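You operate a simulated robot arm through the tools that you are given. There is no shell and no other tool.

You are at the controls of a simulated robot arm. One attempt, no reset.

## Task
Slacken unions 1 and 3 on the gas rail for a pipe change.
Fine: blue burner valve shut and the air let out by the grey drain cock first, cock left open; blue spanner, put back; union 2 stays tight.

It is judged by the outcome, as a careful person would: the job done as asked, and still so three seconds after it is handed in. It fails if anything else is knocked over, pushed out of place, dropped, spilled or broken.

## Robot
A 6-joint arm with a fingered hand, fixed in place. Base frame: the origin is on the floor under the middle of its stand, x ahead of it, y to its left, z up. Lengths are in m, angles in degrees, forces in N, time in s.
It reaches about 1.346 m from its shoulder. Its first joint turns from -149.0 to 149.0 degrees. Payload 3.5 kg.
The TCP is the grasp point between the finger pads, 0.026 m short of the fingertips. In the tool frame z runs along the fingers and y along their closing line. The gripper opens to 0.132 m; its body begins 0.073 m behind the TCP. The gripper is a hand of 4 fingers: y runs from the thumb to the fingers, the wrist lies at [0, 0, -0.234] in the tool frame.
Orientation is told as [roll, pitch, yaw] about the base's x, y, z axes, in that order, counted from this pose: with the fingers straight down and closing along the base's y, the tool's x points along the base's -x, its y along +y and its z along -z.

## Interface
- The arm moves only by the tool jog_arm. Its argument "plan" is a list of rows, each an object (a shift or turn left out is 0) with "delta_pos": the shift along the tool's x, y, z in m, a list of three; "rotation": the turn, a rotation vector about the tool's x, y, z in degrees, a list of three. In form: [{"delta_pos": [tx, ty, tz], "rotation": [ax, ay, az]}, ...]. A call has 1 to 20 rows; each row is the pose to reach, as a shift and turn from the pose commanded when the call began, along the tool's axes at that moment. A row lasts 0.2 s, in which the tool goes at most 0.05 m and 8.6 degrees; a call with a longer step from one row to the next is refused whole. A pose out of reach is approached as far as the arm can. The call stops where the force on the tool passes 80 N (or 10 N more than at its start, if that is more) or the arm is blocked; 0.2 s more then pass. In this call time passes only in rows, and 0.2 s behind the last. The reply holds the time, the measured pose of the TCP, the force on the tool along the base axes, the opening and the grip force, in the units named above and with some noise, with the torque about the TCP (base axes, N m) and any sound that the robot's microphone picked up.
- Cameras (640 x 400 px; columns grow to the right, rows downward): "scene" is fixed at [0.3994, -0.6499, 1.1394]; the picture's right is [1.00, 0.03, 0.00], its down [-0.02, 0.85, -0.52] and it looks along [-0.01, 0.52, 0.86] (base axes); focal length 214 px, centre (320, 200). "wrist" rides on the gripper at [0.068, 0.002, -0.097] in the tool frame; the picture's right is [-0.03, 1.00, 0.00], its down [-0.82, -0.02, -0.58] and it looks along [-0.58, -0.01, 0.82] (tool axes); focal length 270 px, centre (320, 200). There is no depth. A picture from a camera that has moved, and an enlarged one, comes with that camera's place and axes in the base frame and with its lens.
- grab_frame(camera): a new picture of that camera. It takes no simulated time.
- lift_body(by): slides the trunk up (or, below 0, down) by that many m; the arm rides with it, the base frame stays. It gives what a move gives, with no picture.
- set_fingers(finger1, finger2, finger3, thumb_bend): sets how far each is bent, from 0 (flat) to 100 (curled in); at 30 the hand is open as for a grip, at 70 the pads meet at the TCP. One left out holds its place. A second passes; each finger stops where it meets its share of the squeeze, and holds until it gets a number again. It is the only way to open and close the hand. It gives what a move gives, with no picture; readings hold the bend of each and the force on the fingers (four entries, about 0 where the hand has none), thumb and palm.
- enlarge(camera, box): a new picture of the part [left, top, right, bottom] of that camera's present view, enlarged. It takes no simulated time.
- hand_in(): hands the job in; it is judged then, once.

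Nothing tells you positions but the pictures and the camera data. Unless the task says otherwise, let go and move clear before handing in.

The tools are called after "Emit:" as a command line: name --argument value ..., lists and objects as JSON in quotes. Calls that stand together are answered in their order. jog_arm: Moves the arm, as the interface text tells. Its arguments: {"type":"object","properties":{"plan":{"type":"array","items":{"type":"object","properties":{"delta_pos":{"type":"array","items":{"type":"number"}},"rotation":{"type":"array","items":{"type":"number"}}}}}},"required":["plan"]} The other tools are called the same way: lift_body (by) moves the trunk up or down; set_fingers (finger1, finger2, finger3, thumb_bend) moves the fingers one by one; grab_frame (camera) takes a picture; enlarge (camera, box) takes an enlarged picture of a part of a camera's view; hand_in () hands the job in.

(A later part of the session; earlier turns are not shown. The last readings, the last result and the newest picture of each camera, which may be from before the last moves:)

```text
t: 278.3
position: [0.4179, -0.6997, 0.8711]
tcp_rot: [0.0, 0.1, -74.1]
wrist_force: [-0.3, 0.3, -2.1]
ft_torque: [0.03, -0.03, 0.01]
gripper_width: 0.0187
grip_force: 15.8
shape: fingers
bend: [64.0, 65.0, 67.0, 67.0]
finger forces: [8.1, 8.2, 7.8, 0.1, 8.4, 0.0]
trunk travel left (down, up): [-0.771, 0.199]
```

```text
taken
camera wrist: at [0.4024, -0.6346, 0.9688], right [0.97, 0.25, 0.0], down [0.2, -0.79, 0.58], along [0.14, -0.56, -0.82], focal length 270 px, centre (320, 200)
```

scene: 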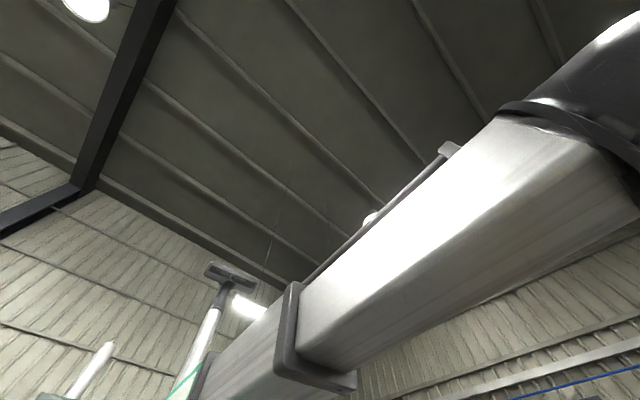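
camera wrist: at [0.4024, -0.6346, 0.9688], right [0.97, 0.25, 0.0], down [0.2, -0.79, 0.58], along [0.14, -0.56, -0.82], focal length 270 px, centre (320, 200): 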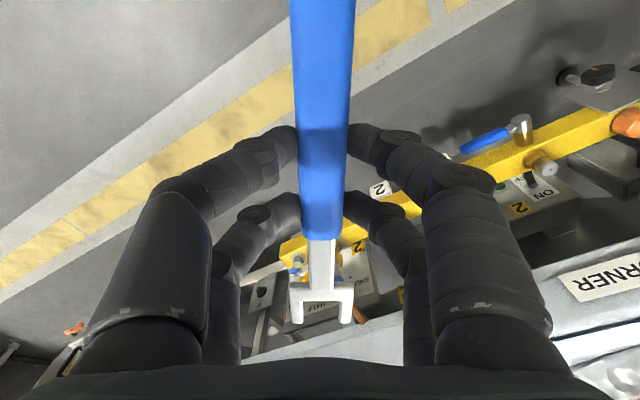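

Moving to the union 3 standoff and lowering.

Emit:
jog_arm --plan '[{"delta_pos": [-0.037, 0.008, 0]}, {"delta_pos": [-0.074, 0.016, 0]}, {"delta_pos": [-0.11, 0.0237, 0], "rotation": [0, 0, 0.9]}]'

Emit:
lift_body --by -0.14

Emit:
enlarge --camera "wrist" --box '[220, 220, 420, 360]'

```text
t: 279.1
position: [0.4715, -0.8029, 0.8719]
tcp_rot: [0.0, 0.0, -75.0]
wrist_force: [0.9, 0.2, 0.1]
ft_torque: [0.04, 0.01, -0.01]
gripper_width: 0.0188
grip_force: 16.5
shape: fingers
bend: [64.0, 65.0, 67.0, 67.0]
finger forces: [8.0, 8.2, 7.7, 0.0, 8.5, 0.1]
trunk travel left (down, up): [-0.771, 0.199]
```

```text
t: 280.8
position: [0.4714, -0.8027, 0.7314]
tcp_rot: [0.0, 0.1, -75.0]
wrist_force: [0.0, -0.2, -1.9]
ft_torque: [0.0, 0.02, 0.0]
gripper_width: 0.019
grip_force: 16.1
shape: fingers
bend: [64.0, 65.0, 67.0, 67.0]
finger forces: [7.9, 8.2, 7.9, 0.0, 8.4, 0.0]
trunk travel left (down, up): [-0.631, 0.339]
```

```text
2.86 times, centred on (320, 290) of wrist
camera zoom: at [0.4563, -0.7359, 0.8289], right [0.97, 0.24, 0.0], down [0.19, -0.79, 0.58], along [0.14, -0.56, -0.82], focal length 772 px, centre (320, -57)
```

zoom: 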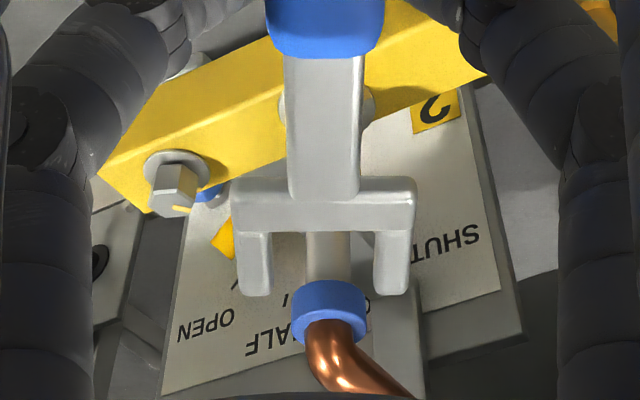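

Clear view: the jaw is in line with union 3's sleeve. I'll trim 1 mm, lower to sleeve height and move in until the crossbar is over the nut's front edge, to touch down on it and calibrate the height.

Emit:
jog_arm --plan '[{"delta_pos": [0, 0.001, 0]}]'

Emit:
lift_body --by -0.025

Emit:
enlarge --camera "wrist" --box '[240, 240, 400, 350]'

Emit:
jog_arm --plan '[{"delta_pos": [-0.015, 0, 0]}, {"delta_pos": [-0.03, 0, 0]}, {"delta_pos": [-0.045, 0, 0]}, {"delta_pos": [-0.052, 0, 0]}]'

Emit:
enlarge --camera "wrist" --box '[240, 240, 400, 350]'

```text
t: 281.1
position: [0.472, -0.8028, 0.7328]
tcp_rot: [-0.1, 0.1, -74.9]
wrist_force: [0.6, 0.2, -2.1]
ft_torque: [-0.01, 0.03, -0.03]
gripper_width: 0.0187
grip_force: 15.5
shape: fingers
bend: [64.0, 65.0, 67.0, 67.0]
finger forces: [8.0, 8.3, 7.8, 0.0, 8.4, 0.0]
trunk travel left (down, up): [-0.631, 0.339]
```

```text
t: 281.9
position: [0.4712, -0.8021, 0.7072]
tcp_rot: [0.0, 0.1, -74.9]
wrist_force: [-0.4, -0.7, -1.7]
ft_torque: [0.01, 0.03, 0.0]
gripper_width: 0.019
grip_force: 15.8
shape: fingers
bend: [64.0, 65.0, 67.0, 67.0]
finger forces: [8.1, 8.1, 7.8, 0.0, 8.5, 0.1]
trunk travel left (down, up): [-0.606, 0.364]
```

```text
3.64 times, centred on (320, 295) of wrist
camera zoom: at [0.4573, -0.7361, 0.8038], right [0.97, 0.24, 0.0], down [0.19, -0.79, 0.58], along [0.14, -0.56, -0.82], focal length 983 px, centre (320, -146)
```

zoom: 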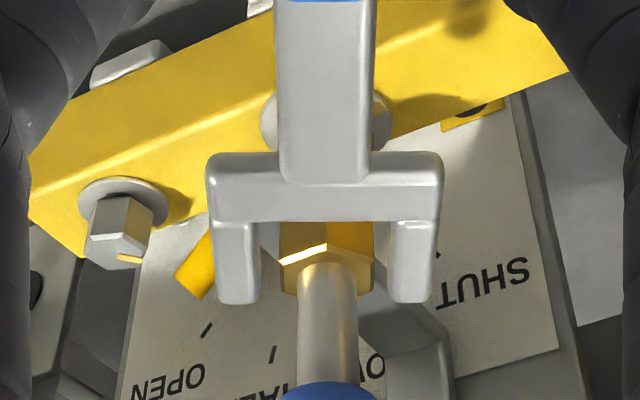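

```text
t: 282.9
position: [0.4858, -0.8526, 0.7068]
tcp_rot: [0.0, 0.1, -74.9]
wrist_force: [0.6, 0.6, -1.0]
ft_torque: [-0.03, 0.03, 0.02]
gripper_width: 0.0189
grip_force: 16.6
shape: fingers
bend: [64.0, 65.0, 67.0, 67.0]
finger forces: [8.0, 8.1, 7.8, 0.0, 8.5, 0.1]
trunk travel left (down, up): [-0.606, 0.364]
```

```text
3.64 times, centred on (320, 295) of wrist
camera zoom: at [0.4707, -0.7862, 0.8038], right [0.97, 0.24, 0.0], down [0.19, -0.79, 0.58], along [0.14, -0.56, -0.82], focal length 983 px, centre (320, -146)
```

zoom: 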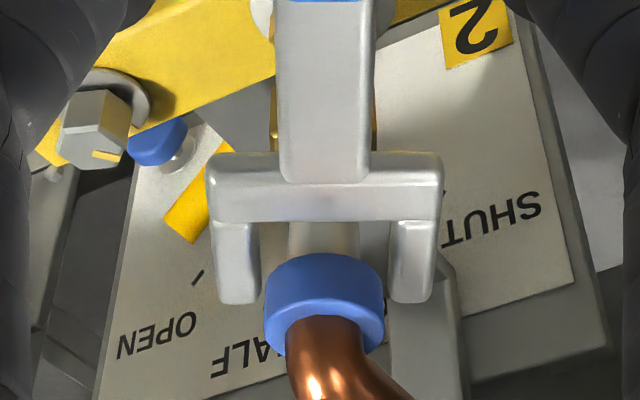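

The crossbar is now over the nut's front, with the sleeve between the prongs. Lowering in small steps to feel the touch.

Emit:
lift_body --by -0.012

Emit:
lift_body --by -0.004

Emit:
lift_body --by -0.004

Emit:
enlarge --camera "wrist" --box '[240, 240, 400, 350]'

```text
t: 283.5
position: [0.485, -0.8532, 0.6961]
tcp_rot: [0.0, 0.1, -74.9]
wrist_force: [-0.1, 0.8, -1.5]
ft_torque: [0.0, 0.01, 0.0]
gripper_width: 0.019
grip_force: 16.2
shape: fingers
bend: [64.0, 65.0, 67.0, 67.0]
finger forces: [8.0, 8.2, 7.7, 0.1, 8.4, 0.0]
trunk travel left (down, up): [-0.594, 0.376]
```

```text
t: 284.0
position: [0.4852, -0.8518, 0.6908]
tcp_rot: [0.0, 0.2, -74.9]
wrist_force: [-0.7, -0.2, -2.0]
ft_torque: [0.02, 0.0, 0.0]
gripper_width: 0.0189
grip_force: 16.3
shape: fingers
bend: [64.0, 65.0, 67.0, 67.0]
finger forces: [8.0, 8.2, 7.9, 0.0, 8.3, 0.0]
trunk travel left (down, up): [-0.59, 0.38]
```

```text
t: 284.5
position: [0.4862, -0.8512, 0.6873]
tcp_rot: [-0.1, 0.1, -74.9]
wrist_force: [0.2, 0.0, -2.3]
ft_torque: [0.03, 0.0, 0.01]
gripper_width: 0.0188
grip_force: 16.3
shape: fingers
bend: [64.0, 65.0, 67.0, 67.0]
finger forces: [8.0, 8.3, 7.8, 0.0, 8.4, 0.0]
trunk travel left (down, up): [-0.586, 0.384]
```

```text
3.64 times, centred on (320, 295) of wrist
camera zoom: at [0.4708, -0.786, 0.7838], right [0.97, 0.24, 0.0], down [0.19, -0.79, 0.58], along [0.14, -0.56, -0.82], focal length 983 px, centre (320, -146)
```

zoom: 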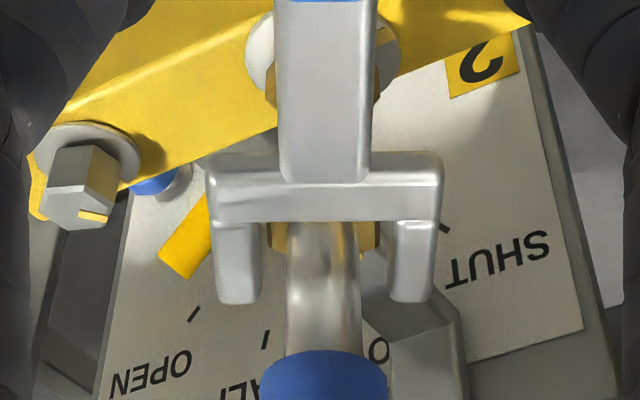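

No touch yet at 0.687. Continuing in 3 mm steps.

Emit:
lift_body --by -0.003

Emit:
lift_body --by -0.003

Emit:
lift_body --by -0.003

Emit:
enlarge --camera "wrist" --box '[240, 240, 400, 350]'

```text
t: 285.0
position: [0.4851, -0.8526, 0.685]
tcp_rot: [0.0, 0.1, -74.9]
wrist_force: [-0.8, -1.1, -1.6]
ft_torque: [-0.01, 0.02, -0.04]
gripper_width: 0.0188
grip_force: 16.2
shape: fingers
bend: [64.0, 65.0, 67.0, 67.0]
finger forces: [8.0, 8.2, 7.8, 0.0, 8.4, 0.0]
trunk travel left (down, up): [-0.583, 0.387]
```

```text
t: 285.6
position: [0.4849, -0.8529, 0.6808]
tcp_rot: [0.0, 0.1, -75.0]
wrist_force: [0.4, -0.6, -1.4]
ft_torque: [0.02, 0.0, -0.02]
gripper_width: 0.019
grip_force: 16.8
shape: fingers
bend: [64.0, 65.0, 67.0, 67.0]
finger forces: [8.0, 8.2, 7.8, 0.0, 8.3, 0.1]
trunk travel left (down, up): [-0.58, 0.39]
```

```text
t: 286.1
position: [0.4858, -0.8519, 0.6783]
tcp_rot: [0.0, 0.1, -74.8]
wrist_force: [-0.1, 0.8, -1.7]
ft_torque: [-0.02, 0.02, -0.02]
gripper_width: 0.0188
grip_force: 16.1
shape: fingers
bend: [64.0, 65.0, 67.0, 67.0]
finger forces: [8.1, 8.2, 7.8, 0.1, 8.4, 0.0]
trunk travel left (down, up): [-0.577, 0.393]
```

```text
3.64 times, centred on (320, 295) of wrist
camera zoom: at [0.4708, -0.786, 0.7748], right [0.97, 0.24, 0.0], down [0.19, -0.79, 0.58], along [0.14, -0.56, -0.82], focal length 983 px, centre (320, -146)
```

zoom: 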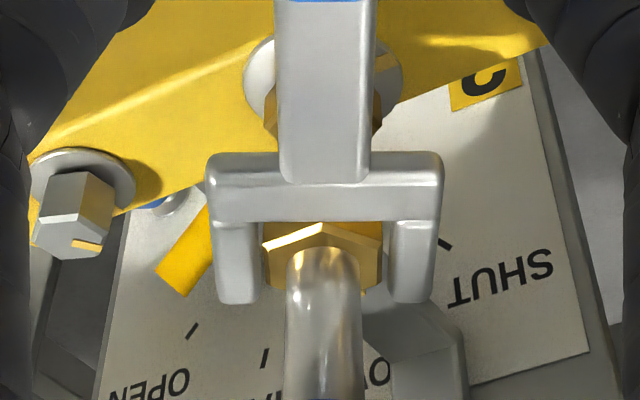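

The nut's corner is still ahead of the crossbar, so it can't land on it. I'll raise, move 11 mm further in so the crossbar overlaps the nut, and lower to touch.

Emit:
lift_body --by 0.014

Emit:
jog_arm --plan '[{"delta_pos": [-0.006, 0, 0]}, {"delta_pos": [-0.0105, 0, 0]}]'

Emit:
lift_body --by -0.004

Emit:
lift_body --by -0.003

Emit:
lift_body --by -0.003

Emit:
enlarge --camera "wrist" --box '[240, 240, 400, 350]'

```text
t: 286.7
position: [0.4846, -0.8523, 0.6932]
tcp_rot: [0.0, 0.1, -75.0]
wrist_force: [-0.6, 0.5, -2.8]
ft_torque: [0.01, -0.01, 0.03]
gripper_width: 0.0189
grip_force: 16.0
shape: fingers
bend: [64.0, 65.0, 67.0, 67.0]
finger forces: [7.9, 8.2, 7.8, 0.0, 8.3, 0.0]
trunk travel left (down, up): [-0.591, 0.379]
```

```text
t: 287.3
position: [0.488, -0.8635, 0.6934]
tcp_rot: [0.1, 0.1, -74.9]
wrist_force: [-1.4, 4.1, -1.4]
ft_torque: [0.06, 0.03, 0.03]
gripper_width: 0.0189
grip_force: 16.8
shape: fingers
bend: [64.0, 65.0, 67.0, 67.0]
finger forces: [8.0, 8.2, 7.9, 0.0, 8.3, 0.0]
trunk travel left (down, up): [-0.591, 0.379]
```

```text
t: 287.8
position: [0.4874, -0.8626, 0.6891]
tcp_rot: [0.1, 0.1, -74.9]
wrist_force: [-0.8, 5.6, 0.9]
ft_torque: [0.04, -0.03, 0.0]
gripper_width: 0.0191
grip_force: 17.9
shape: fingers
bend: [64.0, 66.0, 68.0, 67.0]
finger forces: [7.7, 9.3, 8.6, 0.1, 8.4, 0.0]
trunk travel left (down, up): [-0.587, 0.383]
```

```text
t: 288.4
position: [0.4881, -0.8616, 0.686]
tcp_rot: [-0.1, 0.1, -74.9]
wrist_force: [-1.1, 8.4, -0.4]
ft_torque: [-0.02, 0.0, 0.02]
gripper_width: 0.0188
grip_force: 17.1
shape: fingers
bend: [64.0, 66.0, 68.0, 67.0]
finger forces: [7.7, 9.6, 9.0, 0.0, 8.1, 0.1]
trunk travel left (down, up): [-0.584, 0.386]
```

```text
t: 288.9
position: [0.488, -0.8623, 0.6832]
tcp_rot: [-0.1, 0.1, -74.9]
wrist_force: [-2.3, 7.9, 1.2]
ft_torque: [-0.01, -0.01, -0.01]
gripper_width: 0.0189
grip_force: 17.3
shape: fingers
bend: [64.0, 66.0, 69.0, 67.0]
finger forces: [7.4, 9.9, 9.6, 0.0, 8.1, 0.0]
trunk travel left (down, up): [-0.581, 0.389]
```

```text
3.64 times, centred on (320, 295) of wrist
camera zoom: at [0.4735, -0.7958, 0.7794], right [0.97, 0.24, 0.0], down [0.19, -0.79, 0.58], along [0.14, -0.56, -0.82], focal length 983 px, centre (320, -146)
```

zoom: 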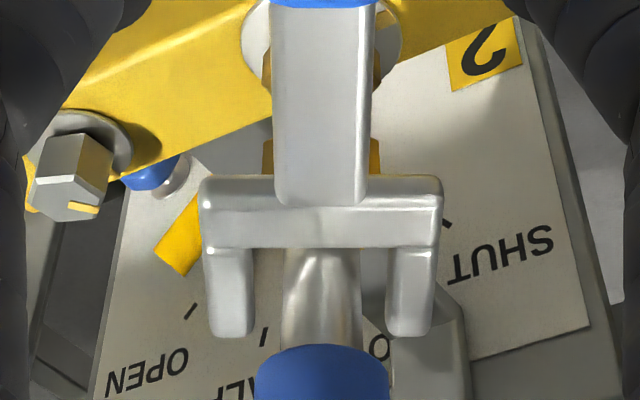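

That contact was with the sleeve rather than the nut top. I'll back off to the seating position, let the spanner relax, and lower to mid-hex (TCP ≈ 0.6735), then try the stroke.

Emit:
lift_body --by 0.01

Emit:
jog_arm --plan '[{"delta_pos": [0.005, 0, 0]}, {"delta_pos": [0.0105, 0, 0]}]'

Emit:
enlarge --camera "wrist" --box '[240, 240, 400, 350]'

```text
t: 289.4
position: [0.488, -0.8618, 0.6922]
tcp_rot: [0.0, 0.0, -74.9]
wrist_force: [-1.2, 6.1, -2.8]
ft_torque: [0.32, 0.12, 0.0]
gripper_width: 0.0187
grip_force: 16.1
shape: fingers
bend: [65.0, 65.0, 68.0, 68.0]
finger forces: [8.9, 7.4, 6.7, 0.1, 9.8, 0.0]
trunk travel left (down, up): [-0.591, 0.379]
```

```text
t: 290.1
position: [0.4854, -0.8526, 0.6924]
tcp_rot: [0.0, -0.1, -75.0]
wrist_force: [-0.7, -0.6, -2.5]
ft_torque: [0.02, -0.02, 0.0]
gripper_width: 0.0187
grip_force: 17.0
shape: fingers
bend: [65.0, 66.0, 68.0, 68.0]
finger forces: [8.7, 8.0, 7.2, 0.1, 9.4, 0.1]
trunk travel left (down, up): [-0.591, 0.379]
```

```text
3.64 times, centred on (320, 295) of wrist
camera zoom: at [0.4709, -0.7864, 0.7887], right [0.97, 0.24, 0.0], down [0.19, -0.79, 0.58], along [0.14, -0.56, -0.82], focal length 983 px, centre (320, -146)
```

zoom: 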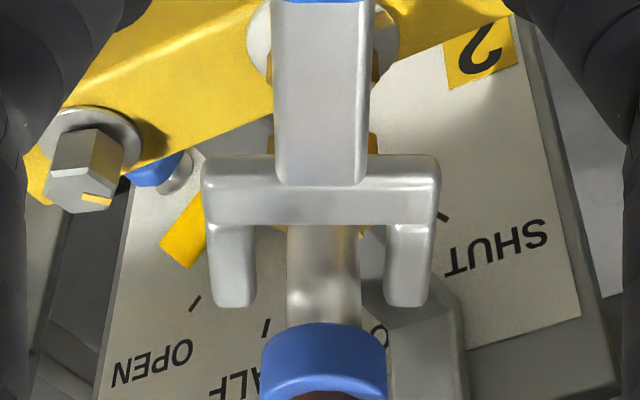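

Good. Lowering to mid-hex height.

Emit:
jog_arm --plan '[{"delta_pos": [0, 0.0007, 0]}]'

Emit:
lift_body --by -0.01

Emit:
lift_body --by -0.009

Emit:
enlarge --camera "wrist" --box '[280, 265, 360, 315]'

```text
t: 290.4
position: [0.4856, -0.8519, 0.6934]
tcp_rot: [-0.1, 0.1, -74.9]
wrist_force: [0.1, -0.5, -2.3]
ft_torque: [0.03, -0.04, 0.0]
gripper_width: 0.0186
grip_force: 16.7
shape: fingers
bend: [65.0, 66.0, 68.0, 68.0]
finger forces: [8.7, 8.0, 7.1, 0.0, 9.4, 0.0]
trunk travel left (down, up): [-0.591, 0.379]
```

```text
t: 291.0
position: [0.4867, -0.8513, 0.6824]
tcp_rot: [0.1, 0.1, -74.9]
wrist_force: [0.6, 0.4, -1.2]
ft_torque: [0.0, 0.04, -0.01]
gripper_width: 0.0185
grip_force: 17.2
shape: fingers
bend: [65.0, 66.0, 68.0, 68.0]
finger forces: [8.7, 8.0, 7.2, 0.1, 9.5, 0.0]
trunk travel left (down, up): [-0.581, 0.389]
```

```text
t: 291.6
position: [0.4865, -0.8527, 0.6729]
tcp_rot: [0.1, 0.1, -74.9]
wrist_force: [-0.8, -0.3, -1.6]
ft_torque: [-0.03, 0.0, 0.01]
gripper_width: 0.0187
grip_force: 16.4
shape: fingers
bend: [65.0, 66.0, 68.0, 68.0]
finger forces: [8.7, 8.0, 7.2, 0.0, 9.4, 0.0]
trunk travel left (down, up): [-0.572, 0.398]
```

```text
8.00 times, centred on (320, 290) of wrist
camera zoom: at [0.4716, -0.786, 0.7698], right [0.97, 0.24, 0.0], down [0.19, -0.79, 0.58], along [0.14, -0.56, -0.82], focal length 2162 px, centre (320, -520)
```

zoom: 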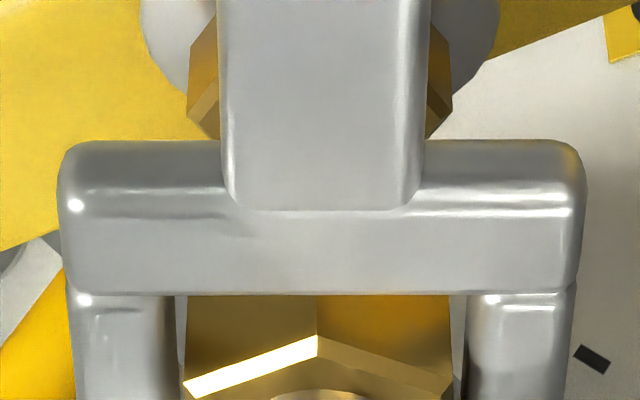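

Seated mid-hex with proper overlap. Starting the stroke on union 3 in steps.

Emit:
jog_arm --plan '[{"delta_pos": [-0.0005, -0.011, 0], "rotation": [0, 0, -5]}, {"delta_pos": [-0.0019, -0.0219, 0], "rotation": [0, 0, -10]}, {"delta_pos": [-0.0043, -0.0326, 0], "rotation": [0, 0, -15]}, {"delta_pos": [-0.0076, -0.0431, 0], "rotation": [0, 0, -20]}]'

Emit:
enlarge --camera "wrist" --box '[280, 275, 360, 325]'

Emit:
jog_arm --plan '[{"delta_pos": [-0.0003, -0.0088, 0], "rotation": [0, 0, -4]}]'

Emit:
enlarge --camera "wrist" --box '[280, 275, 360, 325]'

```text
t: 292.6
position: [0.4461, -0.8699, 0.6742]
tcp_rot: [0.1, 0.2, -54.8]
wrist_force: [-0.7, 0.3, -1.1]
ft_torque: [-0.02, 0.0, 0.0]
gripper_width: 0.0188
grip_force: 16.5
shape: fingers
bend: [65.0, 66.0, 68.0, 68.0]
finger forces: [8.7, 8.0, 7.3, 0.0, 9.3, 0.1]
trunk travel left (down, up): [-0.572, 0.398]
```

```text
8.00 times, centred on (320, 300) of wrist
camera zoom: at [0.4102, -0.8139, 0.7698], right [0.83, 0.56, 0.0], down [0.45, -0.68, 0.58], along [0.32, -0.48, -0.82], focal length 2162 px, centre (320, -600)
```

zoom: 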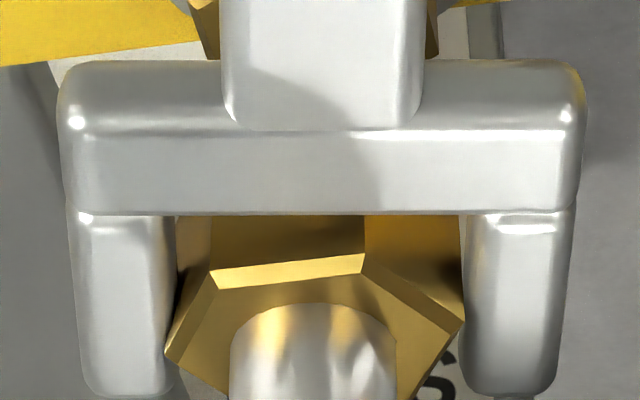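

```text
t: 293.0
position: [0.4402, -0.8764, 0.6736]
tcp_rot: [0.1, 0.1, -50.8]
wrist_force: [-0.7, 0.2, -1.3]
ft_torque: [0.03, 0.03, 0.05]
gripper_width: 0.0188
grip_force: 16.2
shape: fingers
bend: [65.0, 66.0, 68.0, 68.0]
finger forces: [8.7, 8.0, 7.2, 0.0, 9.3, 0.0]
trunk travel left (down, up): [-0.572, 0.398]
```

```text
8.00 times, centred on (320, 300) of wrist
camera zoom: at [0.3992, -0.8217, 0.7698], right [0.79, 0.61, 0.0], down [0.5, -0.65, 0.58], along [0.35, -0.46, -0.82], focal length 2162 px, centre (320, -600)
```

zoom: 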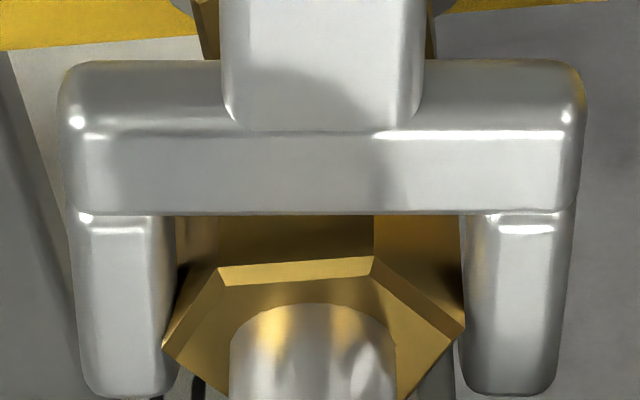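

Still no force at ~23°. Continuing in small steps to see when it bites.

Emit:
jog_arm --plan '[{"delta_pos": [-0.0003, -0.0088, 0], "rotation": [0, 0, -4]}]'

Emit:
jog_arm --plan '[{"delta_pos": [-0.0003, -0.0088, 0], "rotation": [0, 0, -4]}]'

Emit:
jog_arm --plan '[{"delta_pos": [-0.0003, -0.0088, 0], "rotation": [0, 0, -4]}]'

Emit:
enlarge --camera "wrist" --box '[280, 275, 360, 325]'

```text
t: 293.4
position: [0.4331, -0.8822, 0.6729]
tcp_rot: [0.0, 0.2, -46.9]
wrist_force: [-0.4, -0.1, -0.9]
ft_torque: [0.0, 0.01, 0.02]
gripper_width: 0.0187
grip_force: 16.1
shape: fingers
bend: [65.0, 66.0, 68.0, 68.0]
finger forces: [8.7, 8.0, 7.3, 0.0, 9.3, 0.0]
trunk travel left (down, up): [-0.572, 0.398]
```

```text
t: 293.8
position: [0.4267, -0.8881, 0.6724]
tcp_rot: [0.1, 0.0, -42.9]
wrist_force: [-1.0, -0.1, -1.3]
ft_torque: [-0.02, 0.01, -0.02]
gripper_width: 0.0188
grip_force: 17.2
shape: fingers
bend: [65.0, 66.0, 68.0, 68.0]
finger forces: [8.7, 7.9, 7.3, 0.1, 9.3, 0.0]
trunk travel left (down, up): [-0.572, 0.398]
```

```text
t: 294.2
position: [0.4212, -0.8935, 0.6732]
tcp_rot: [0.2, -0.1, -38.8]
wrist_force: [-0.2, 0.0, -1.6]
ft_torque: [0.03, 0.01, 0.07]
gripper_width: 0.0189
grip_force: 16.5
shape: fingers
bend: [65.0, 66.0, 68.0, 68.0]
finger forces: [8.7, 8.0, 7.3, 0.1, 9.3, 0.0]
trunk travel left (down, up): [-0.572, 0.398]
```

```text
8.00 times, centred on (320, 300) of wrist
camera zoom: at [0.3708, -0.8503, 0.7698], right [0.65, 0.76, 0.0], down [0.62, -0.53, 0.58], along [0.44, -0.37, -0.82], focal length 2162 px, centre (320, -600)
```

zoom: 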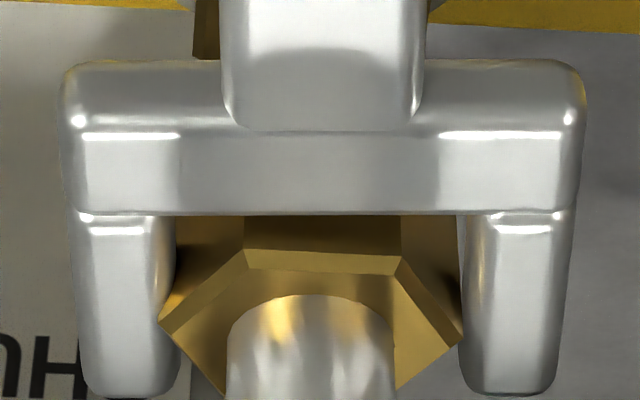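

The jaw spins freely around this nut when perfectly centred (it's a loose fit). On union 1 it bit when the crossbar was pressed onto the nut. I'll use that: align the crossbar with a flat (30°), press it in gently, and then turn.

Emit:
jog_arm --plan '[{"delta_pos": [-0.0004, 0.0099, 0], "rotation": [0, 0, 4.5]}]'

Emit:
jog_arm --plan '[{"delta_pos": [-0.003, 0, 0]}, {"delta_pos": [-0.006, 0, 0]}]'

Emit:
enlarge --camera "wrist" --box '[280, 275, 360, 325]'

```text
t: 294.6
position: [0.4281, -0.8872, 0.6744]
tcp_rot: [0.1, 0.0, -43.4]
wrist_force: [-1.2, 0.0, -1.5]
ft_torque: [0.02, 0.0, -0.01]
gripper_width: 0.0188
grip_force: 16.5
shape: fingers
bend: [65.0, 66.0, 68.0, 68.0]
finger forces: [8.7, 8.0, 7.3, 0.0, 9.3, 0.0]
trunk travel left (down, up): [-0.572, 0.398]
```

```text
t: 295.2
position: [0.431, -0.8903, 0.6733]
tcp_rot: [0.1, 0.2, -43.5]
wrist_force: [-7.9, 9.2, -1.2]
ft_torque: [0.23, 0.2, 0.05]
gripper_width: 0.0189
grip_force: 17.0
shape: fingers
bend: [65.0, 66.0, 68.0, 68.0]
finger forces: [8.8, 8.0, 7.1, 0.0, 9.3, 0.0]
trunk travel left (down, up): [-0.572, 0.398]
```

```text
8.00 times, centred on (320, 300) of wrist
camera zoom: at [0.3839, -0.8419, 0.7706], right [0.71, 0.71, 0.0], down [0.58, -0.58, 0.57], along [0.41, -0.4, -0.82], focal length 2162 px, centre (320, -600)
```

zoom: 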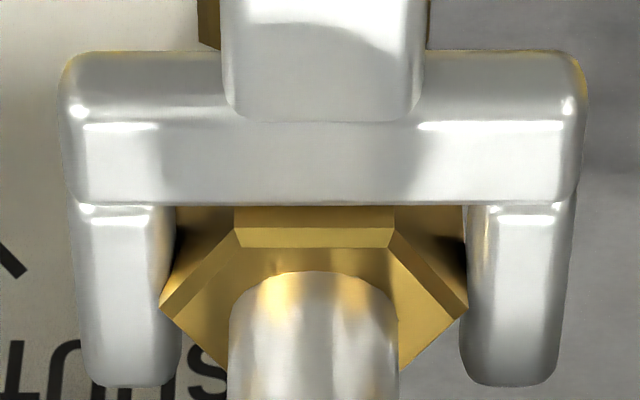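

The crossbar is flush on a flat with ~12 N. Turning counter-clockwise about the nut while keeping that pressure.

Emit:
jog_arm --plan '[{"delta_pos": [-0.0003, -0.0084, 0], "rotation": [0, 0, -4]}, {"delta_pos": [-0.0012, -0.0167, 0], "rotation": [0, 0, -8]}, {"delta_pos": [-0.0026, -0.0249, 0], "rotation": [0, 0, -12]}]'

Emit:
enlarge --camera "wrist" --box '[280, 275, 360, 325]'

```text
t: 296.0
position: [0.4142, -0.9099, 0.6738]
tcp_rot: [0.1, 0.1, -31.2]
wrist_force: [-14.2, 11.3, -1.6]
ft_torque: [0.26, 0.36, 0.11]
gripper_width: 0.0187
grip_force: 17.1
shape: fingers
bend: [65.0, 65.0, 68.0, 68.0]
finger forces: [8.3, 9.1, 7.0, 0.0, 9.6, 0.0]
trunk travel left (down, up): [-0.572, 0.398]
```

```text
8.00 times, centred on (320, 300) of wrist
camera zoom: at [0.359, -0.8736, 0.7707], right [0.54, 0.84, 0.0], down [0.69, -0.44, 0.58], along [0.48, -0.31, -0.82], focal length 2162 px, centre (320, -600)
```

zoom: 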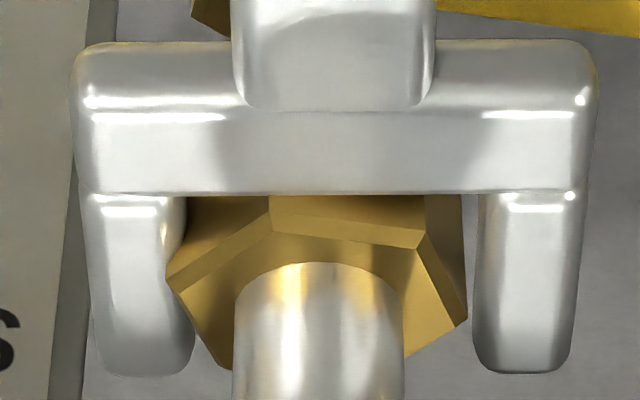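

This nut is really tight – pressing alone doesn't turn it. I'll release the pressure, go to an aligned angle (yaw −15°) and probe laterally to learn the real clearance between prongs and flats.

Emit:
jog_arm --plan '[{"delta_pos": [0.006, 0, 0]}]'

Emit:
jog_arm --plan '[{"delta_pos": [-0.0005, -0.011, 0], "rotation": [0, 0, -5]}, {"delta_pos": [-0.0019, -0.0219, 0], "rotation": [0, 0, -10]}, {"delta_pos": [-0.005, -0.0351, 0], "rotation": [0, 0, -16.2]}]'

Emit:
enlarge --camera "wrist" --box '[280, 275, 360, 325]'

```text
t: 296.4
position: [0.4132, -0.909, 0.6725]
tcp_rot: [0.1, -0.2, -31.3]
wrist_force: [0.1, -1.6, -1.3]
ft_torque: [0.03, 0.0, 0.0]
gripper_width: 0.0188
grip_force: 17.6
shape: fingers
bend: [65.0, 66.0, 68.0, 68.0]
finger forces: [8.6, 8.4, 7.8, 0.0, 9.3, 0.0]
trunk travel left (down, up): [-0.572, 0.398]
```

```text
t: 297.2
position: [0.3981, -0.9408, 0.6748]
tcp_rot: [0.1, 0.0, -15.1]
wrist_force: [0.3, -0.4, -2.2]
ft_torque: [-0.01, 0.01, 0.02]
gripper_width: 0.0187
grip_force: 17.2
shape: fingers
bend: [65.0, 66.0, 68.0, 68.0]
finger forces: [8.6, 8.4, 7.8, 0.1, 9.2, 0.0]
trunk travel left (down, up): [-0.572, 0.398]
```

```text
8.00 times, centred on (320, 300) of wrist
camera zoom: at [0.3339, -0.9215, 0.7697], right [0.28, 0.96, 0.0], down [0.78, -0.23, 0.58], along [0.55, -0.16, -0.82], focal length 2162 px, centre (320, -600)
```

zoom: 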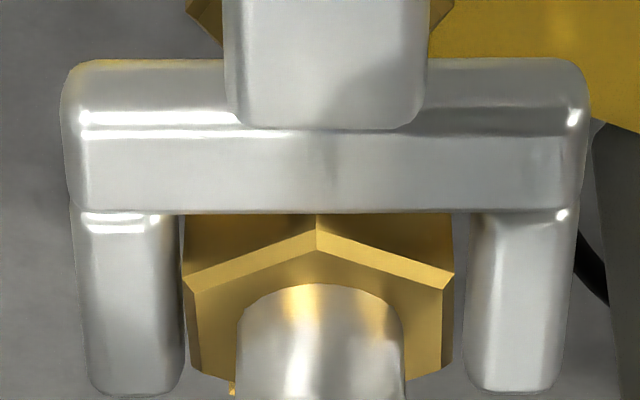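

Aligned (nut unmoved). Probing sideways ±4 mm at this height.

Emit:
jog_arm --plan '[{"delta_pos": [0, 0.004, 0]}]'

Emit:
enlarge --camera "wrist" --box '[280, 275, 360, 325]'

Emit:
jog_arm --plan '[{"delta_pos": [0, -0.008, 0]}]'

Emit:
enlarge --camera "wrist" --box '[280, 275, 360, 325]'

```text
t: 297.6
position: [0.3979, -0.9376, 0.6735]
tcp_rot: [0.2, -0.1, -15.2]
wrist_force: [-0.1, -0.5, -2.2]
ft_torque: [-0.05, 0.03, -0.1]
gripper_width: 0.0185
grip_force: 17.3
shape: fingers
bend: [65.0, 66.0, 68.0, 68.0]
finger forces: [9.2, 7.5, 9.0, 0.0, 8.7, 0.1]
trunk travel left (down, up): [-0.572, 0.398]
```

```text
8.00 times, centred on (320, 300) of wrist
camera zoom: at [0.3344, -0.9173, 0.7696], right [0.29, 0.96, 0.0], down [0.78, -0.23, 0.58], along [0.55, -0.16, -0.82], focal length 2162 px, centre (320, -600)
```

zoom: 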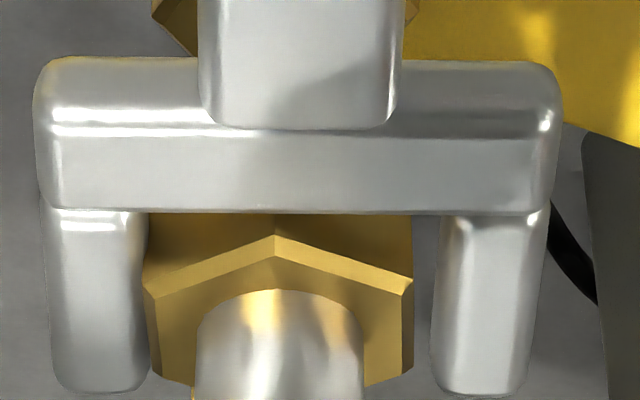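

```text
t: 298.0
position: [0.3961, -0.9434, 0.6732]
tcp_rot: [0.1, 0.1, -15.2]
wrist_force: [0.0, 0.9, -1.4]
ft_torque: [0.09, 0.0, 0.12]
gripper_width: 0.0188
grip_force: 17.3
shape: fingers
bend: [65.0, 66.0, 68.0, 68.0]
finger forces: [7.9, 9.6, 6.8, 0.0, 9.6, 0.1]
trunk travel left (down, up): [-0.572, 0.398]
```

```text
8.00 times, centred on (320, 300) of wrist
camera zoom: at [0.3327, -0.9247, 0.7698], right [0.29, 0.96, 0.0], down [0.78, -0.23, 0.58], along [0.55, -0.16, -0.82], focal length 2162 px, centre (320, -600)
```

zoom: 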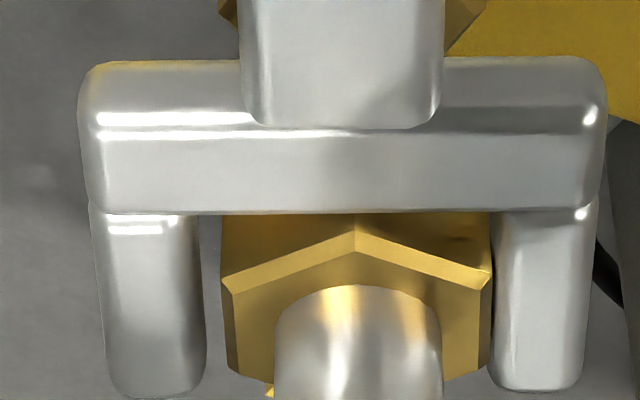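

The prongs do touch the flats (±1 mm play), so the jaw is at hex level. I'll re-centre, return to yaw −75° and try again a bit lower, as it worked on union 1 (TCP ≈ 0.668).

Emit:
jog_arm --plan '[{"delta_pos": [0, 0.0045, 0]}]'

Emit:
jog_arm --plan '[{"delta_pos": [-0.0007, 0.0132, 0], "rotation": [0, 0, 6]}, {"delta_pos": [-0.0028, 0.0262, 0], "rotation": [0, 0, 12]}, {"delta_pos": [-0.0062, 0.0389, 0], "rotation": [0, 0, 18]}, {"delta_pos": [-0.0109, 0.0512, 0], "rotation": [0, 0, 24]}, {"delta_pos": [-0.0169, 0.063, 0], "rotation": [0, 0, 30]}, {"delta_pos": [-0.0241, 0.0741, 0], "rotation": [0, 0, 36]}, {"delta_pos": [-0.0324, 0.0843, 0], "rotation": [0, 0, 42]}, {"delta_pos": [-0.0417, 0.0936, 0], "rotation": [0, 0, 48]}, {"delta_pos": [-0.0519, 0.1019, 0], "rotation": [0, 0, 54]}, {"delta_pos": [-0.063, 0.1091, 0], "rotation": [0, 0, 60]}]'

Emit:
enlarge --camera "wrist" --box '[280, 265, 360, 315]'

```text
t: 298.4
position: [0.3968, -0.9416, 0.6731]
tcp_rot: [0.1, 0.1, -15.1]
wrist_force: [-0.4, 0.3, -2.0]
ft_torque: [0.02, 0.0, 0.01]
gripper_width: 0.019
grip_force: 16.9
shape: fingers
bend: [65.0, 66.0, 68.0, 68.0]
finger forces: [8.5, 8.4, 7.9, 0.0, 8.9, 0.0]
trunk travel left (down, up): [-0.572, 0.398]
```

```text
t: 300.6
position: [0.4863, -0.8519, 0.6723]
tcp_rot: [0.1, 0.1, -75.3]
wrist_force: [0.1, -0.4, -1.4]
ft_torque: [0.02, 0.04, 0.02]
gripper_width: 0.0188
grip_force: 16.7
shape: fingers
bend: [65.0, 66.0, 68.0, 68.0]
finger forces: [8.5, 8.2, 8.1, 0.0, 8.8, 0.0]
trunk travel left (down, up): [-0.572, 0.398]
```

```text
8.00 times, centred on (320, 290) of wrist
camera zoom: at [0.4725, -0.7857, 0.7698], right [0.97, 0.23, 0.0], down [0.19, -0.8, 0.58], along [0.13, -0.56, -0.82], focal length 2162 px, centre (320, -520)
```

zoom: 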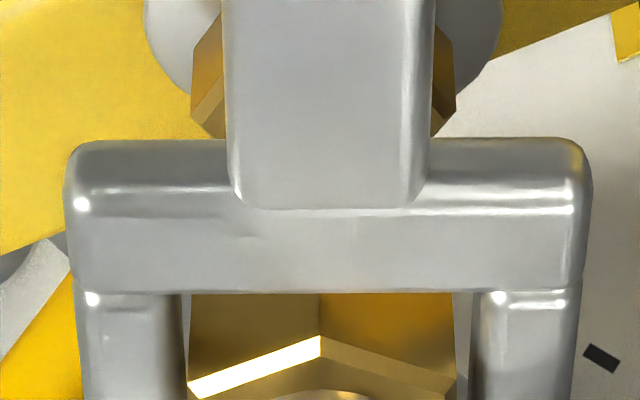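

Aligned. Lowering 4 mm to the level that worked on union 1 and sweeping again.

Emit:
lift_body --by -0.004

Emit:
jog_arm --plan '[{"delta_pos": [-0.0005, -0.0112, 0], "rotation": [0, 0, -5]}, {"delta_pos": [-0.002, -0.0224, 0], "rotation": [0, 0, -10]}, {"delta_pos": [-0.0044, -0.0334, 0], "rotation": [0, 0, -15]}, {"delta_pos": [-0.0078, -0.0441, 0], "rotation": [0, 0, -20]}]'

Emit:
jog_arm --plan '[{"delta_pos": [-0.0003, -0.009, 0], "rotation": [0, 0, -4]}]'

Emit:
enlarge --camera "wrist" --box '[280, 275, 360, 325]'

```text
t: 301.1
position: [0.4877, -0.8523, 0.6695]
tcp_rot: [-0.1, 0.0, -75.2]
wrist_force: [0.6, -0.1, -2.0]
ft_torque: [-0.01, 0.01, 0.02]
gripper_width: 0.0187
grip_force: 16.8
shape: fingers
bend: [65.0, 66.0, 68.0, 68.0]
finger forces: [8.4, 8.2, 8.1, 0.0, 8.8, 0.1]
trunk travel left (down, up): [-0.568, 0.402]
```

```text
t: 302.1
position: [0.4456, -0.8717, 0.6697]
tcp_rot: [0.1, 0.1, -55.2]
wrist_force: [0.1, -0.2, -1.1]
ft_torque: [0.03, 0.0, -0.02]
gripper_width: 0.0188
grip_force: 16.4
shape: fingers
bend: [65.0, 66.0, 68.0, 68.0]
finger forces: [8.5, 8.3, 8.0, 0.0, 8.8, 0.0]
trunk travel left (down, up): [-0.568, 0.402]
```

```text
t: 302.5
position: [0.4381, -0.8755, 0.6696]
tcp_rot: [0.1, 0.0, -51.1]
wrist_force: [0.8, 2.0, -1.7]
ft_torque: [0.0, -0.03, 0.0]
gripper_width: 0.0188
grip_force: 16.0
shape: fingers
bend: [65.0, 66.0, 68.0, 68.0]
finger forces: [9.1, 8.7, 7.7, 0.1, 8.2, 0.0]
trunk travel left (down, up): [-0.568, 0.402]
```

```text
8.00 times, centred on (320, 300) of wrist
camera zoom: at [0.3988, -0.8215, 0.7658], right [0.79, 0.61, 0.0], down [0.5, -0.65, 0.58], along [0.35, -0.46, -0.82], focal length 2162 px, centre (320, -600)
```

zoom: 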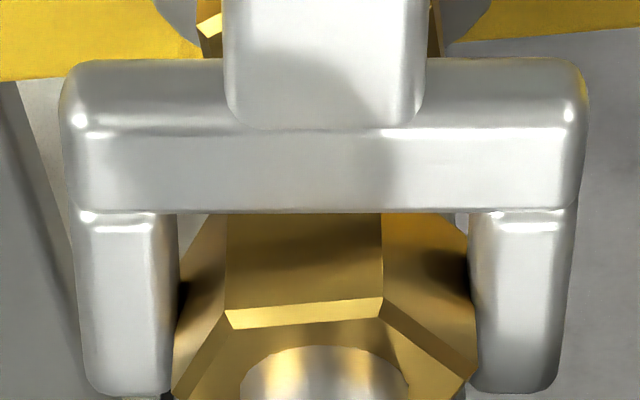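

Now there is some bite (tangential load rising). Continuing in small steps.

Emit:
jog_arm --plan '[{"delta_pos": [-0.0003, -0.009, 0], "rotation": [0, 0, -4]}]'

Emit:
enlarge --camera "wrist" --box '[280, 275, 360, 325]'

Emit:
jog_arm --plan '[{"delta_pos": [-0.0003, -0.009, 0], "rotation": [0, 0, -4]}]'

Emit:
enlarge --camera "wrist" --box '[280, 275, 360, 325]'

```text
t: 302.9
position: [0.4322, -0.8818, 0.6688]
tcp_rot: [0.1, 0.0, -47.3]
wrist_force: [1.6, 0.0, -1.9]
ft_torque: [0.03, -0.07, 0.05]
gripper_width: 0.0189
grip_force: 16.6
shape: fingers
bend: [65.0, 66.0, 68.0, 68.0]
finger forces: [8.4, 9.4, 7.1, 0.0, 8.9, 0.0]
trunk travel left (down, up): [-0.568, 0.402]
```

```text
8.00 times, centred on (320, 300) of wrist
camera zoom: at [0.3877, -0.8306, 0.7657], right [0.75, 0.66, 0.0], down [0.54, -0.61, 0.58], along [0.38, -0.43, -0.82], focal length 2162 px, centre (320, -600)
```

zoom: 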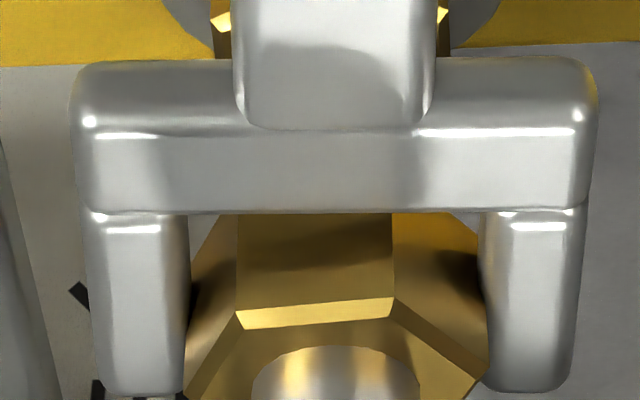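

```text
t: 303.3
position: [0.4252, -0.8881, 0.6692]
tcp_rot: [0.1, 0.1, -43.0]
wrist_force: [2.2, 1.0, -0.9]
ft_torque: [0.06, -0.07, 0.08]
gripper_width: 0.0191
grip_force: 16.7
shape: fingers
bend: [65.0, 66.0, 68.0, 68.0]
finger forces: [8.4, 9.4, 7.2, 0.1, 8.9, 0.0]
trunk travel left (down, up): [-0.568, 0.402]
```

```text
8.00 times, centred on (320, 300) of wrist
camera zoom: at [0.3776, -0.8403, 0.7658], right [0.7, 0.71, 0.0], down [0.58, -0.57, 0.58], along [0.41, -0.4, -0.82], focal length 2162 px, centre (320, -600)
```

zoom: 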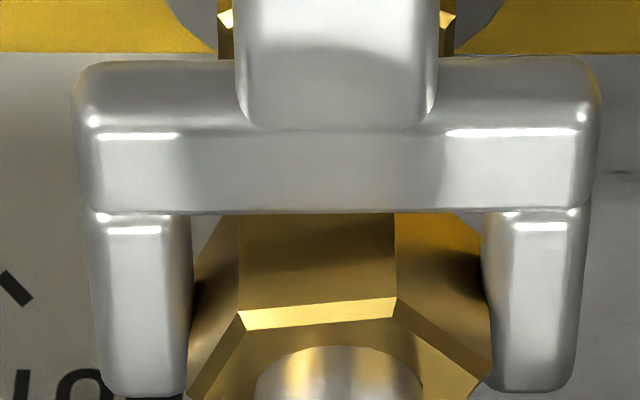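

It's turning now: the nut follows the jaw at this height. Continuing the stroke.

Emit:
jog_arm --plan '[{"delta_pos": [-0.0003, -0.009, 0], "rotation": [0, 0, -4]}, {"delta_pos": [-0.0013, -0.018, 0], "rotation": [0, 0, -8]}, {"delta_pos": [-0.0028, -0.0268, 0], "rotation": [0, 0, -12]}]'

Emit:
enlarge --camera "wrist" --box '[280, 275, 360, 325]'

```text
t: 304.1
position: [0.4087, -0.9098, 0.6695]
tcp_rot: [0.0, -0.1, -31.1]
wrist_force: [-0.6, 1.9, -1.9]
ft_torque: [0.05, -0.01, 0.1]
gripper_width: 0.0187
grip_force: 16.6
shape: fingers
bend: [65.0, 66.0, 68.0, 68.0]
finger forces: [8.1, 9.5, 7.0, 0.0, 9.2, 0.1]
trunk travel left (down, up): [-0.568, 0.402]
```

```text
8.00 times, centred on (320, 300) of wrist
camera zoom: at [0.3522, -0.8731, 0.7659], right [0.54, 0.84, 0.0], down [0.69, -0.44, 0.58], along [0.49, -0.31, -0.82], focal length 2162 px, centre (320, -600)
```

zoom: 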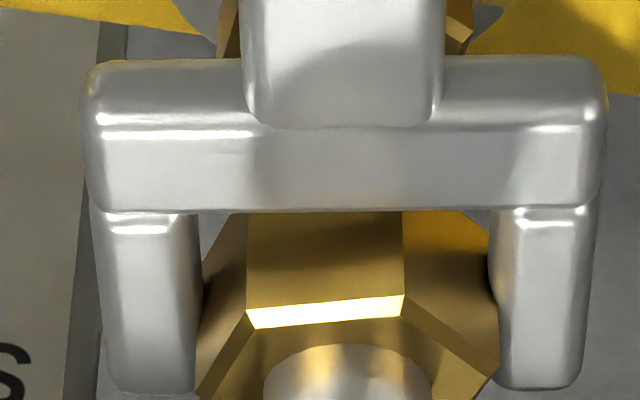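

Nut 3 has turned about 23°. Continuing.

Emit:
jog_arm --plan '[{"delta_pos": [-0.0003, -0.0088, 0], "rotation": [0, 0, -4]}, {"delta_pos": [-0.0012, -0.0175, 0], "rotation": [0, 0, -8]}, {"delta_pos": [-0.0028, -0.0262, 0], "rotation": [0, 0, -12]}, {"delta_pos": [-0.0049, -0.0347, 0], "rotation": [0, 0, -16]}]'

Emit:
enlarge --camera "wrist" --box '[280, 275, 360, 325]'

```text
t: 305.1
position: [0.3943, -0.9425, 0.6692]
tcp_rot: [0.0, 0.0, -15.1]
wrist_force: [-4.9, 3.1, -1.7]
ft_torque: [0.07, 0.16, 0.1]
gripper_width: 0.0189
grip_force: 17.2
shape: fingers
bend: [65.0, 66.0, 68.0, 68.0]
finger forces: [7.8, 9.4, 6.9, 0.0, 9.6, 0.1]
trunk travel left (down, up): [-0.568, 0.402]
```

```text
8.00 times, centred on (320, 300) of wrist
camera zoom: at [0.3304, -0.9234, 0.7659], right [0.28, 0.96, 0.0], down [0.78, -0.23, 0.58], along [0.55, -0.16, -0.82], focal length 2162 px, centre (320, -600)
```

zoom: 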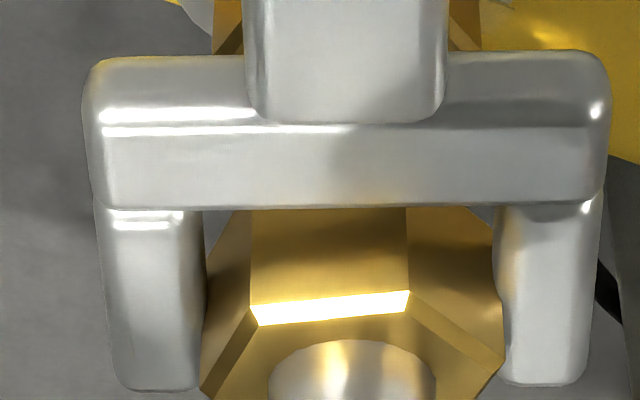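

Nut at about 39°. Continuing; there is free space on this side.

Emit:
jog_arm --plan '[{"delta_pos": [0.0004, -0.0088, 0], "rotation": [0, 0, -4]}, {"delta_pos": [-0.0005, -0.0175, 0], "rotation": [0, 0, -8]}, {"delta_pos": [-0.0021, -0.0262, 0], "rotation": [0, 0, -12]}, {"delta_pos": [-0.0042, -0.0347, 0], "rotation": [0, 0, -16]}, {"delta_pos": [-0.0069, -0.0431, 0], "rotation": [0, 0, -20]}]'

Emit:
grab_frame --camera "wrist"

Emit:
enlarge --camera "wrist" --box '[280, 275, 360, 325]'

```text
t: 306.3
position: [0.3904, -0.9851, 0.67]
tcp_rot: [0.0, 0.0, 5.0]
wrist_force: [-2.6, 0.5, -1.6]
ft_torque: [-0.01, 0.09, 0.04]
gripper_width: 0.019
grip_force: 17.3
shape: fingers
bend: [65.0, 66.0, 68.0, 68.0]
finger forces: [8.2, 8.9, 7.5, 0.1, 9.3, 0.0]
trunk travel left (down, up): [-0.568, 0.402]
```

```text
taken
camera wrist: at [0.3234, -0.9899, 0.7657], right [-0.06, 1.0, 0.0], down [0.81, 0.05, 0.58], along [0.58, 0.04, -0.82], focal length 270 px, centre (320, 200)
```

wrist: 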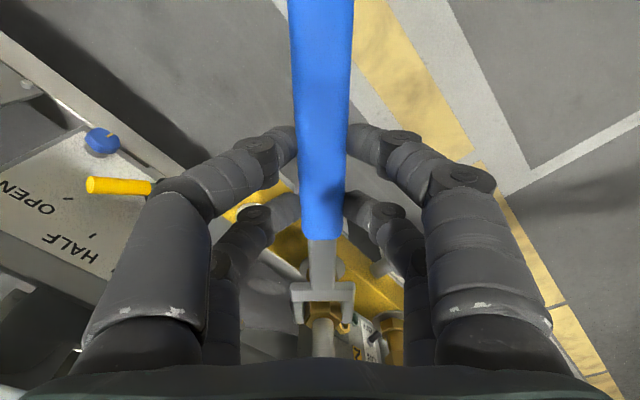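

```text
8.00 times, centred on (320, 300) of wrist
camera zoom: at [0.3234, -0.9899, 0.7657], right [-0.06, 1.0, 0.0], down [0.81, 0.05, 0.58], along [0.58, 0.04, -0.82], focal length 2162 px, centre (320, -600)
```

zoom: 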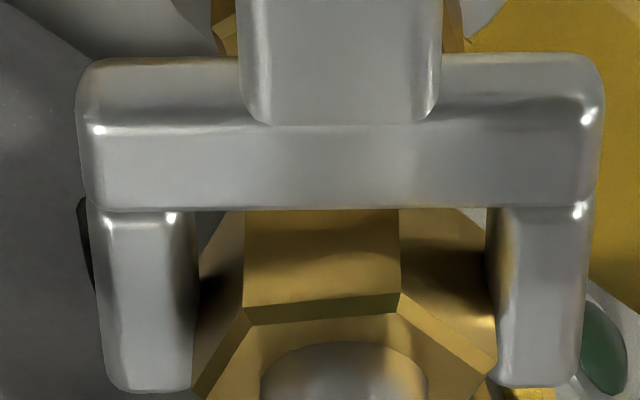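

Nut at about 59°. A little further in this stroke.

Emit:
jog_arm --plan '[{"delta_pos": [-0.0003, -0.0088, 0], "rotation": [0, 0, -4]}, {"delta_pos": [-0.0012, -0.0175, 0], "rotation": [0, 0, -8]}, {"delta_pos": [-0.0028, -0.0262, 0], "rotation": [0, 0, -12]}]'

Emit:
enlarge --camera "wrist" --box '[280, 275, 360, 325]'

Emit:
grab_frame --camera "wrist"

```text
t: 307.1
position: [0.3946, -1.001, 0.6694]
tcp_rot: [0.1, 0.6, 11.6]
wrist_force: [-32.2, -5.5, -2.7]
ft_torque: [-0.08, 0.61, 0.2]
gripper_width: 0.0186
grip_force: 16.6
shape: fingers
bend: [65.0, 66.0, 68.0, 67.0]
finger forces: [7.9, 9.7, 6.9, 0.0, 9.2, 0.0]
out of reach, approached as far as the arm can: row 2, 3
trunk travel left (down, up): [-0.568, 0.402]
```

```text
8.00 times, centred on (320, 300) of wrist
camera zoom: at [0.3301, -1.0137, 0.7667], right [-0.18, 0.98, 0.0], down [0.81, 0.15, 0.57], along [0.56, 0.1, -0.82], focal length 2162 px, centre (320, -600)
```

zoom: 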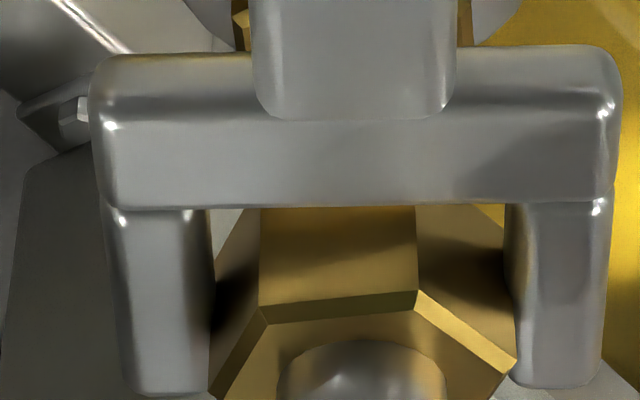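

```text
taken
camera wrist: at [0.3301, -1.0137, 0.7667], right [-0.18, 0.98, 0.0], down [0.81, 0.15, 0.57], along [0.56, 0.1, -0.82], focal length 270 px, centre (320, 200)
```

wrist: 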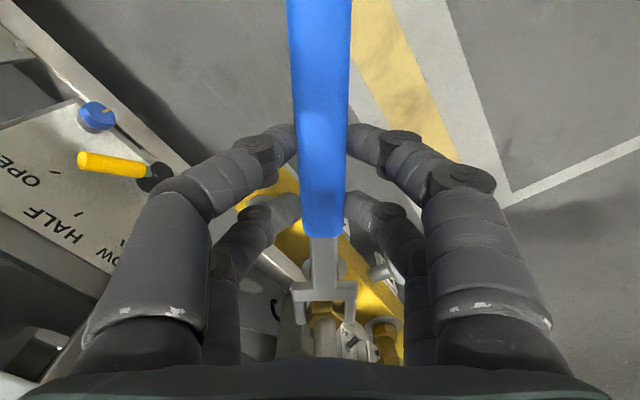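

The arm hit a reach limit there and pressed inward (32 N). I'll ease back right away.

Emit:
jog_arm --plan '[{"delta_pos": [0.006, 0.004, 0]}]'

Emit:
enlarge --camera "wrist" --box '[280, 275, 360, 325]'

```text
t: 307.5
position: [0.3942, -0.9976, 0.67]
tcp_rot: [-0.1, 0.4, 11.5]
wrist_force: [-20.8, -3.9, -1.9]
ft_torque: [-0.04, 0.43, -0.05]
gripper_width: 0.0189
grip_force: 17.0
shape: fingers
bend: [65.0, 66.0, 68.0, 68.0]
finger forces: [8.7, 7.7, 8.9, 0.1, 8.3, 0.0]
trunk travel left (down, up): [-0.568, 0.402]
```

```text
8.00 times, centred on (320, 300) of wrist
camera zoom: at [0.3285, -1.0096, 0.7664], right [-0.18, 0.98, 0.0], down [0.81, 0.14, 0.57], along [0.56, 0.1, -0.82], focal length 2162 px, centre (320, -600)
```

zoom: 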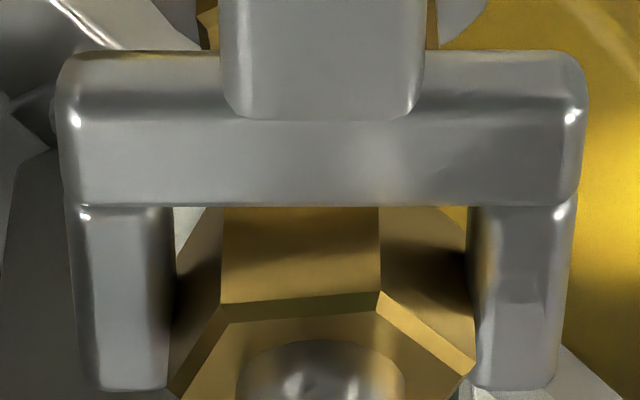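

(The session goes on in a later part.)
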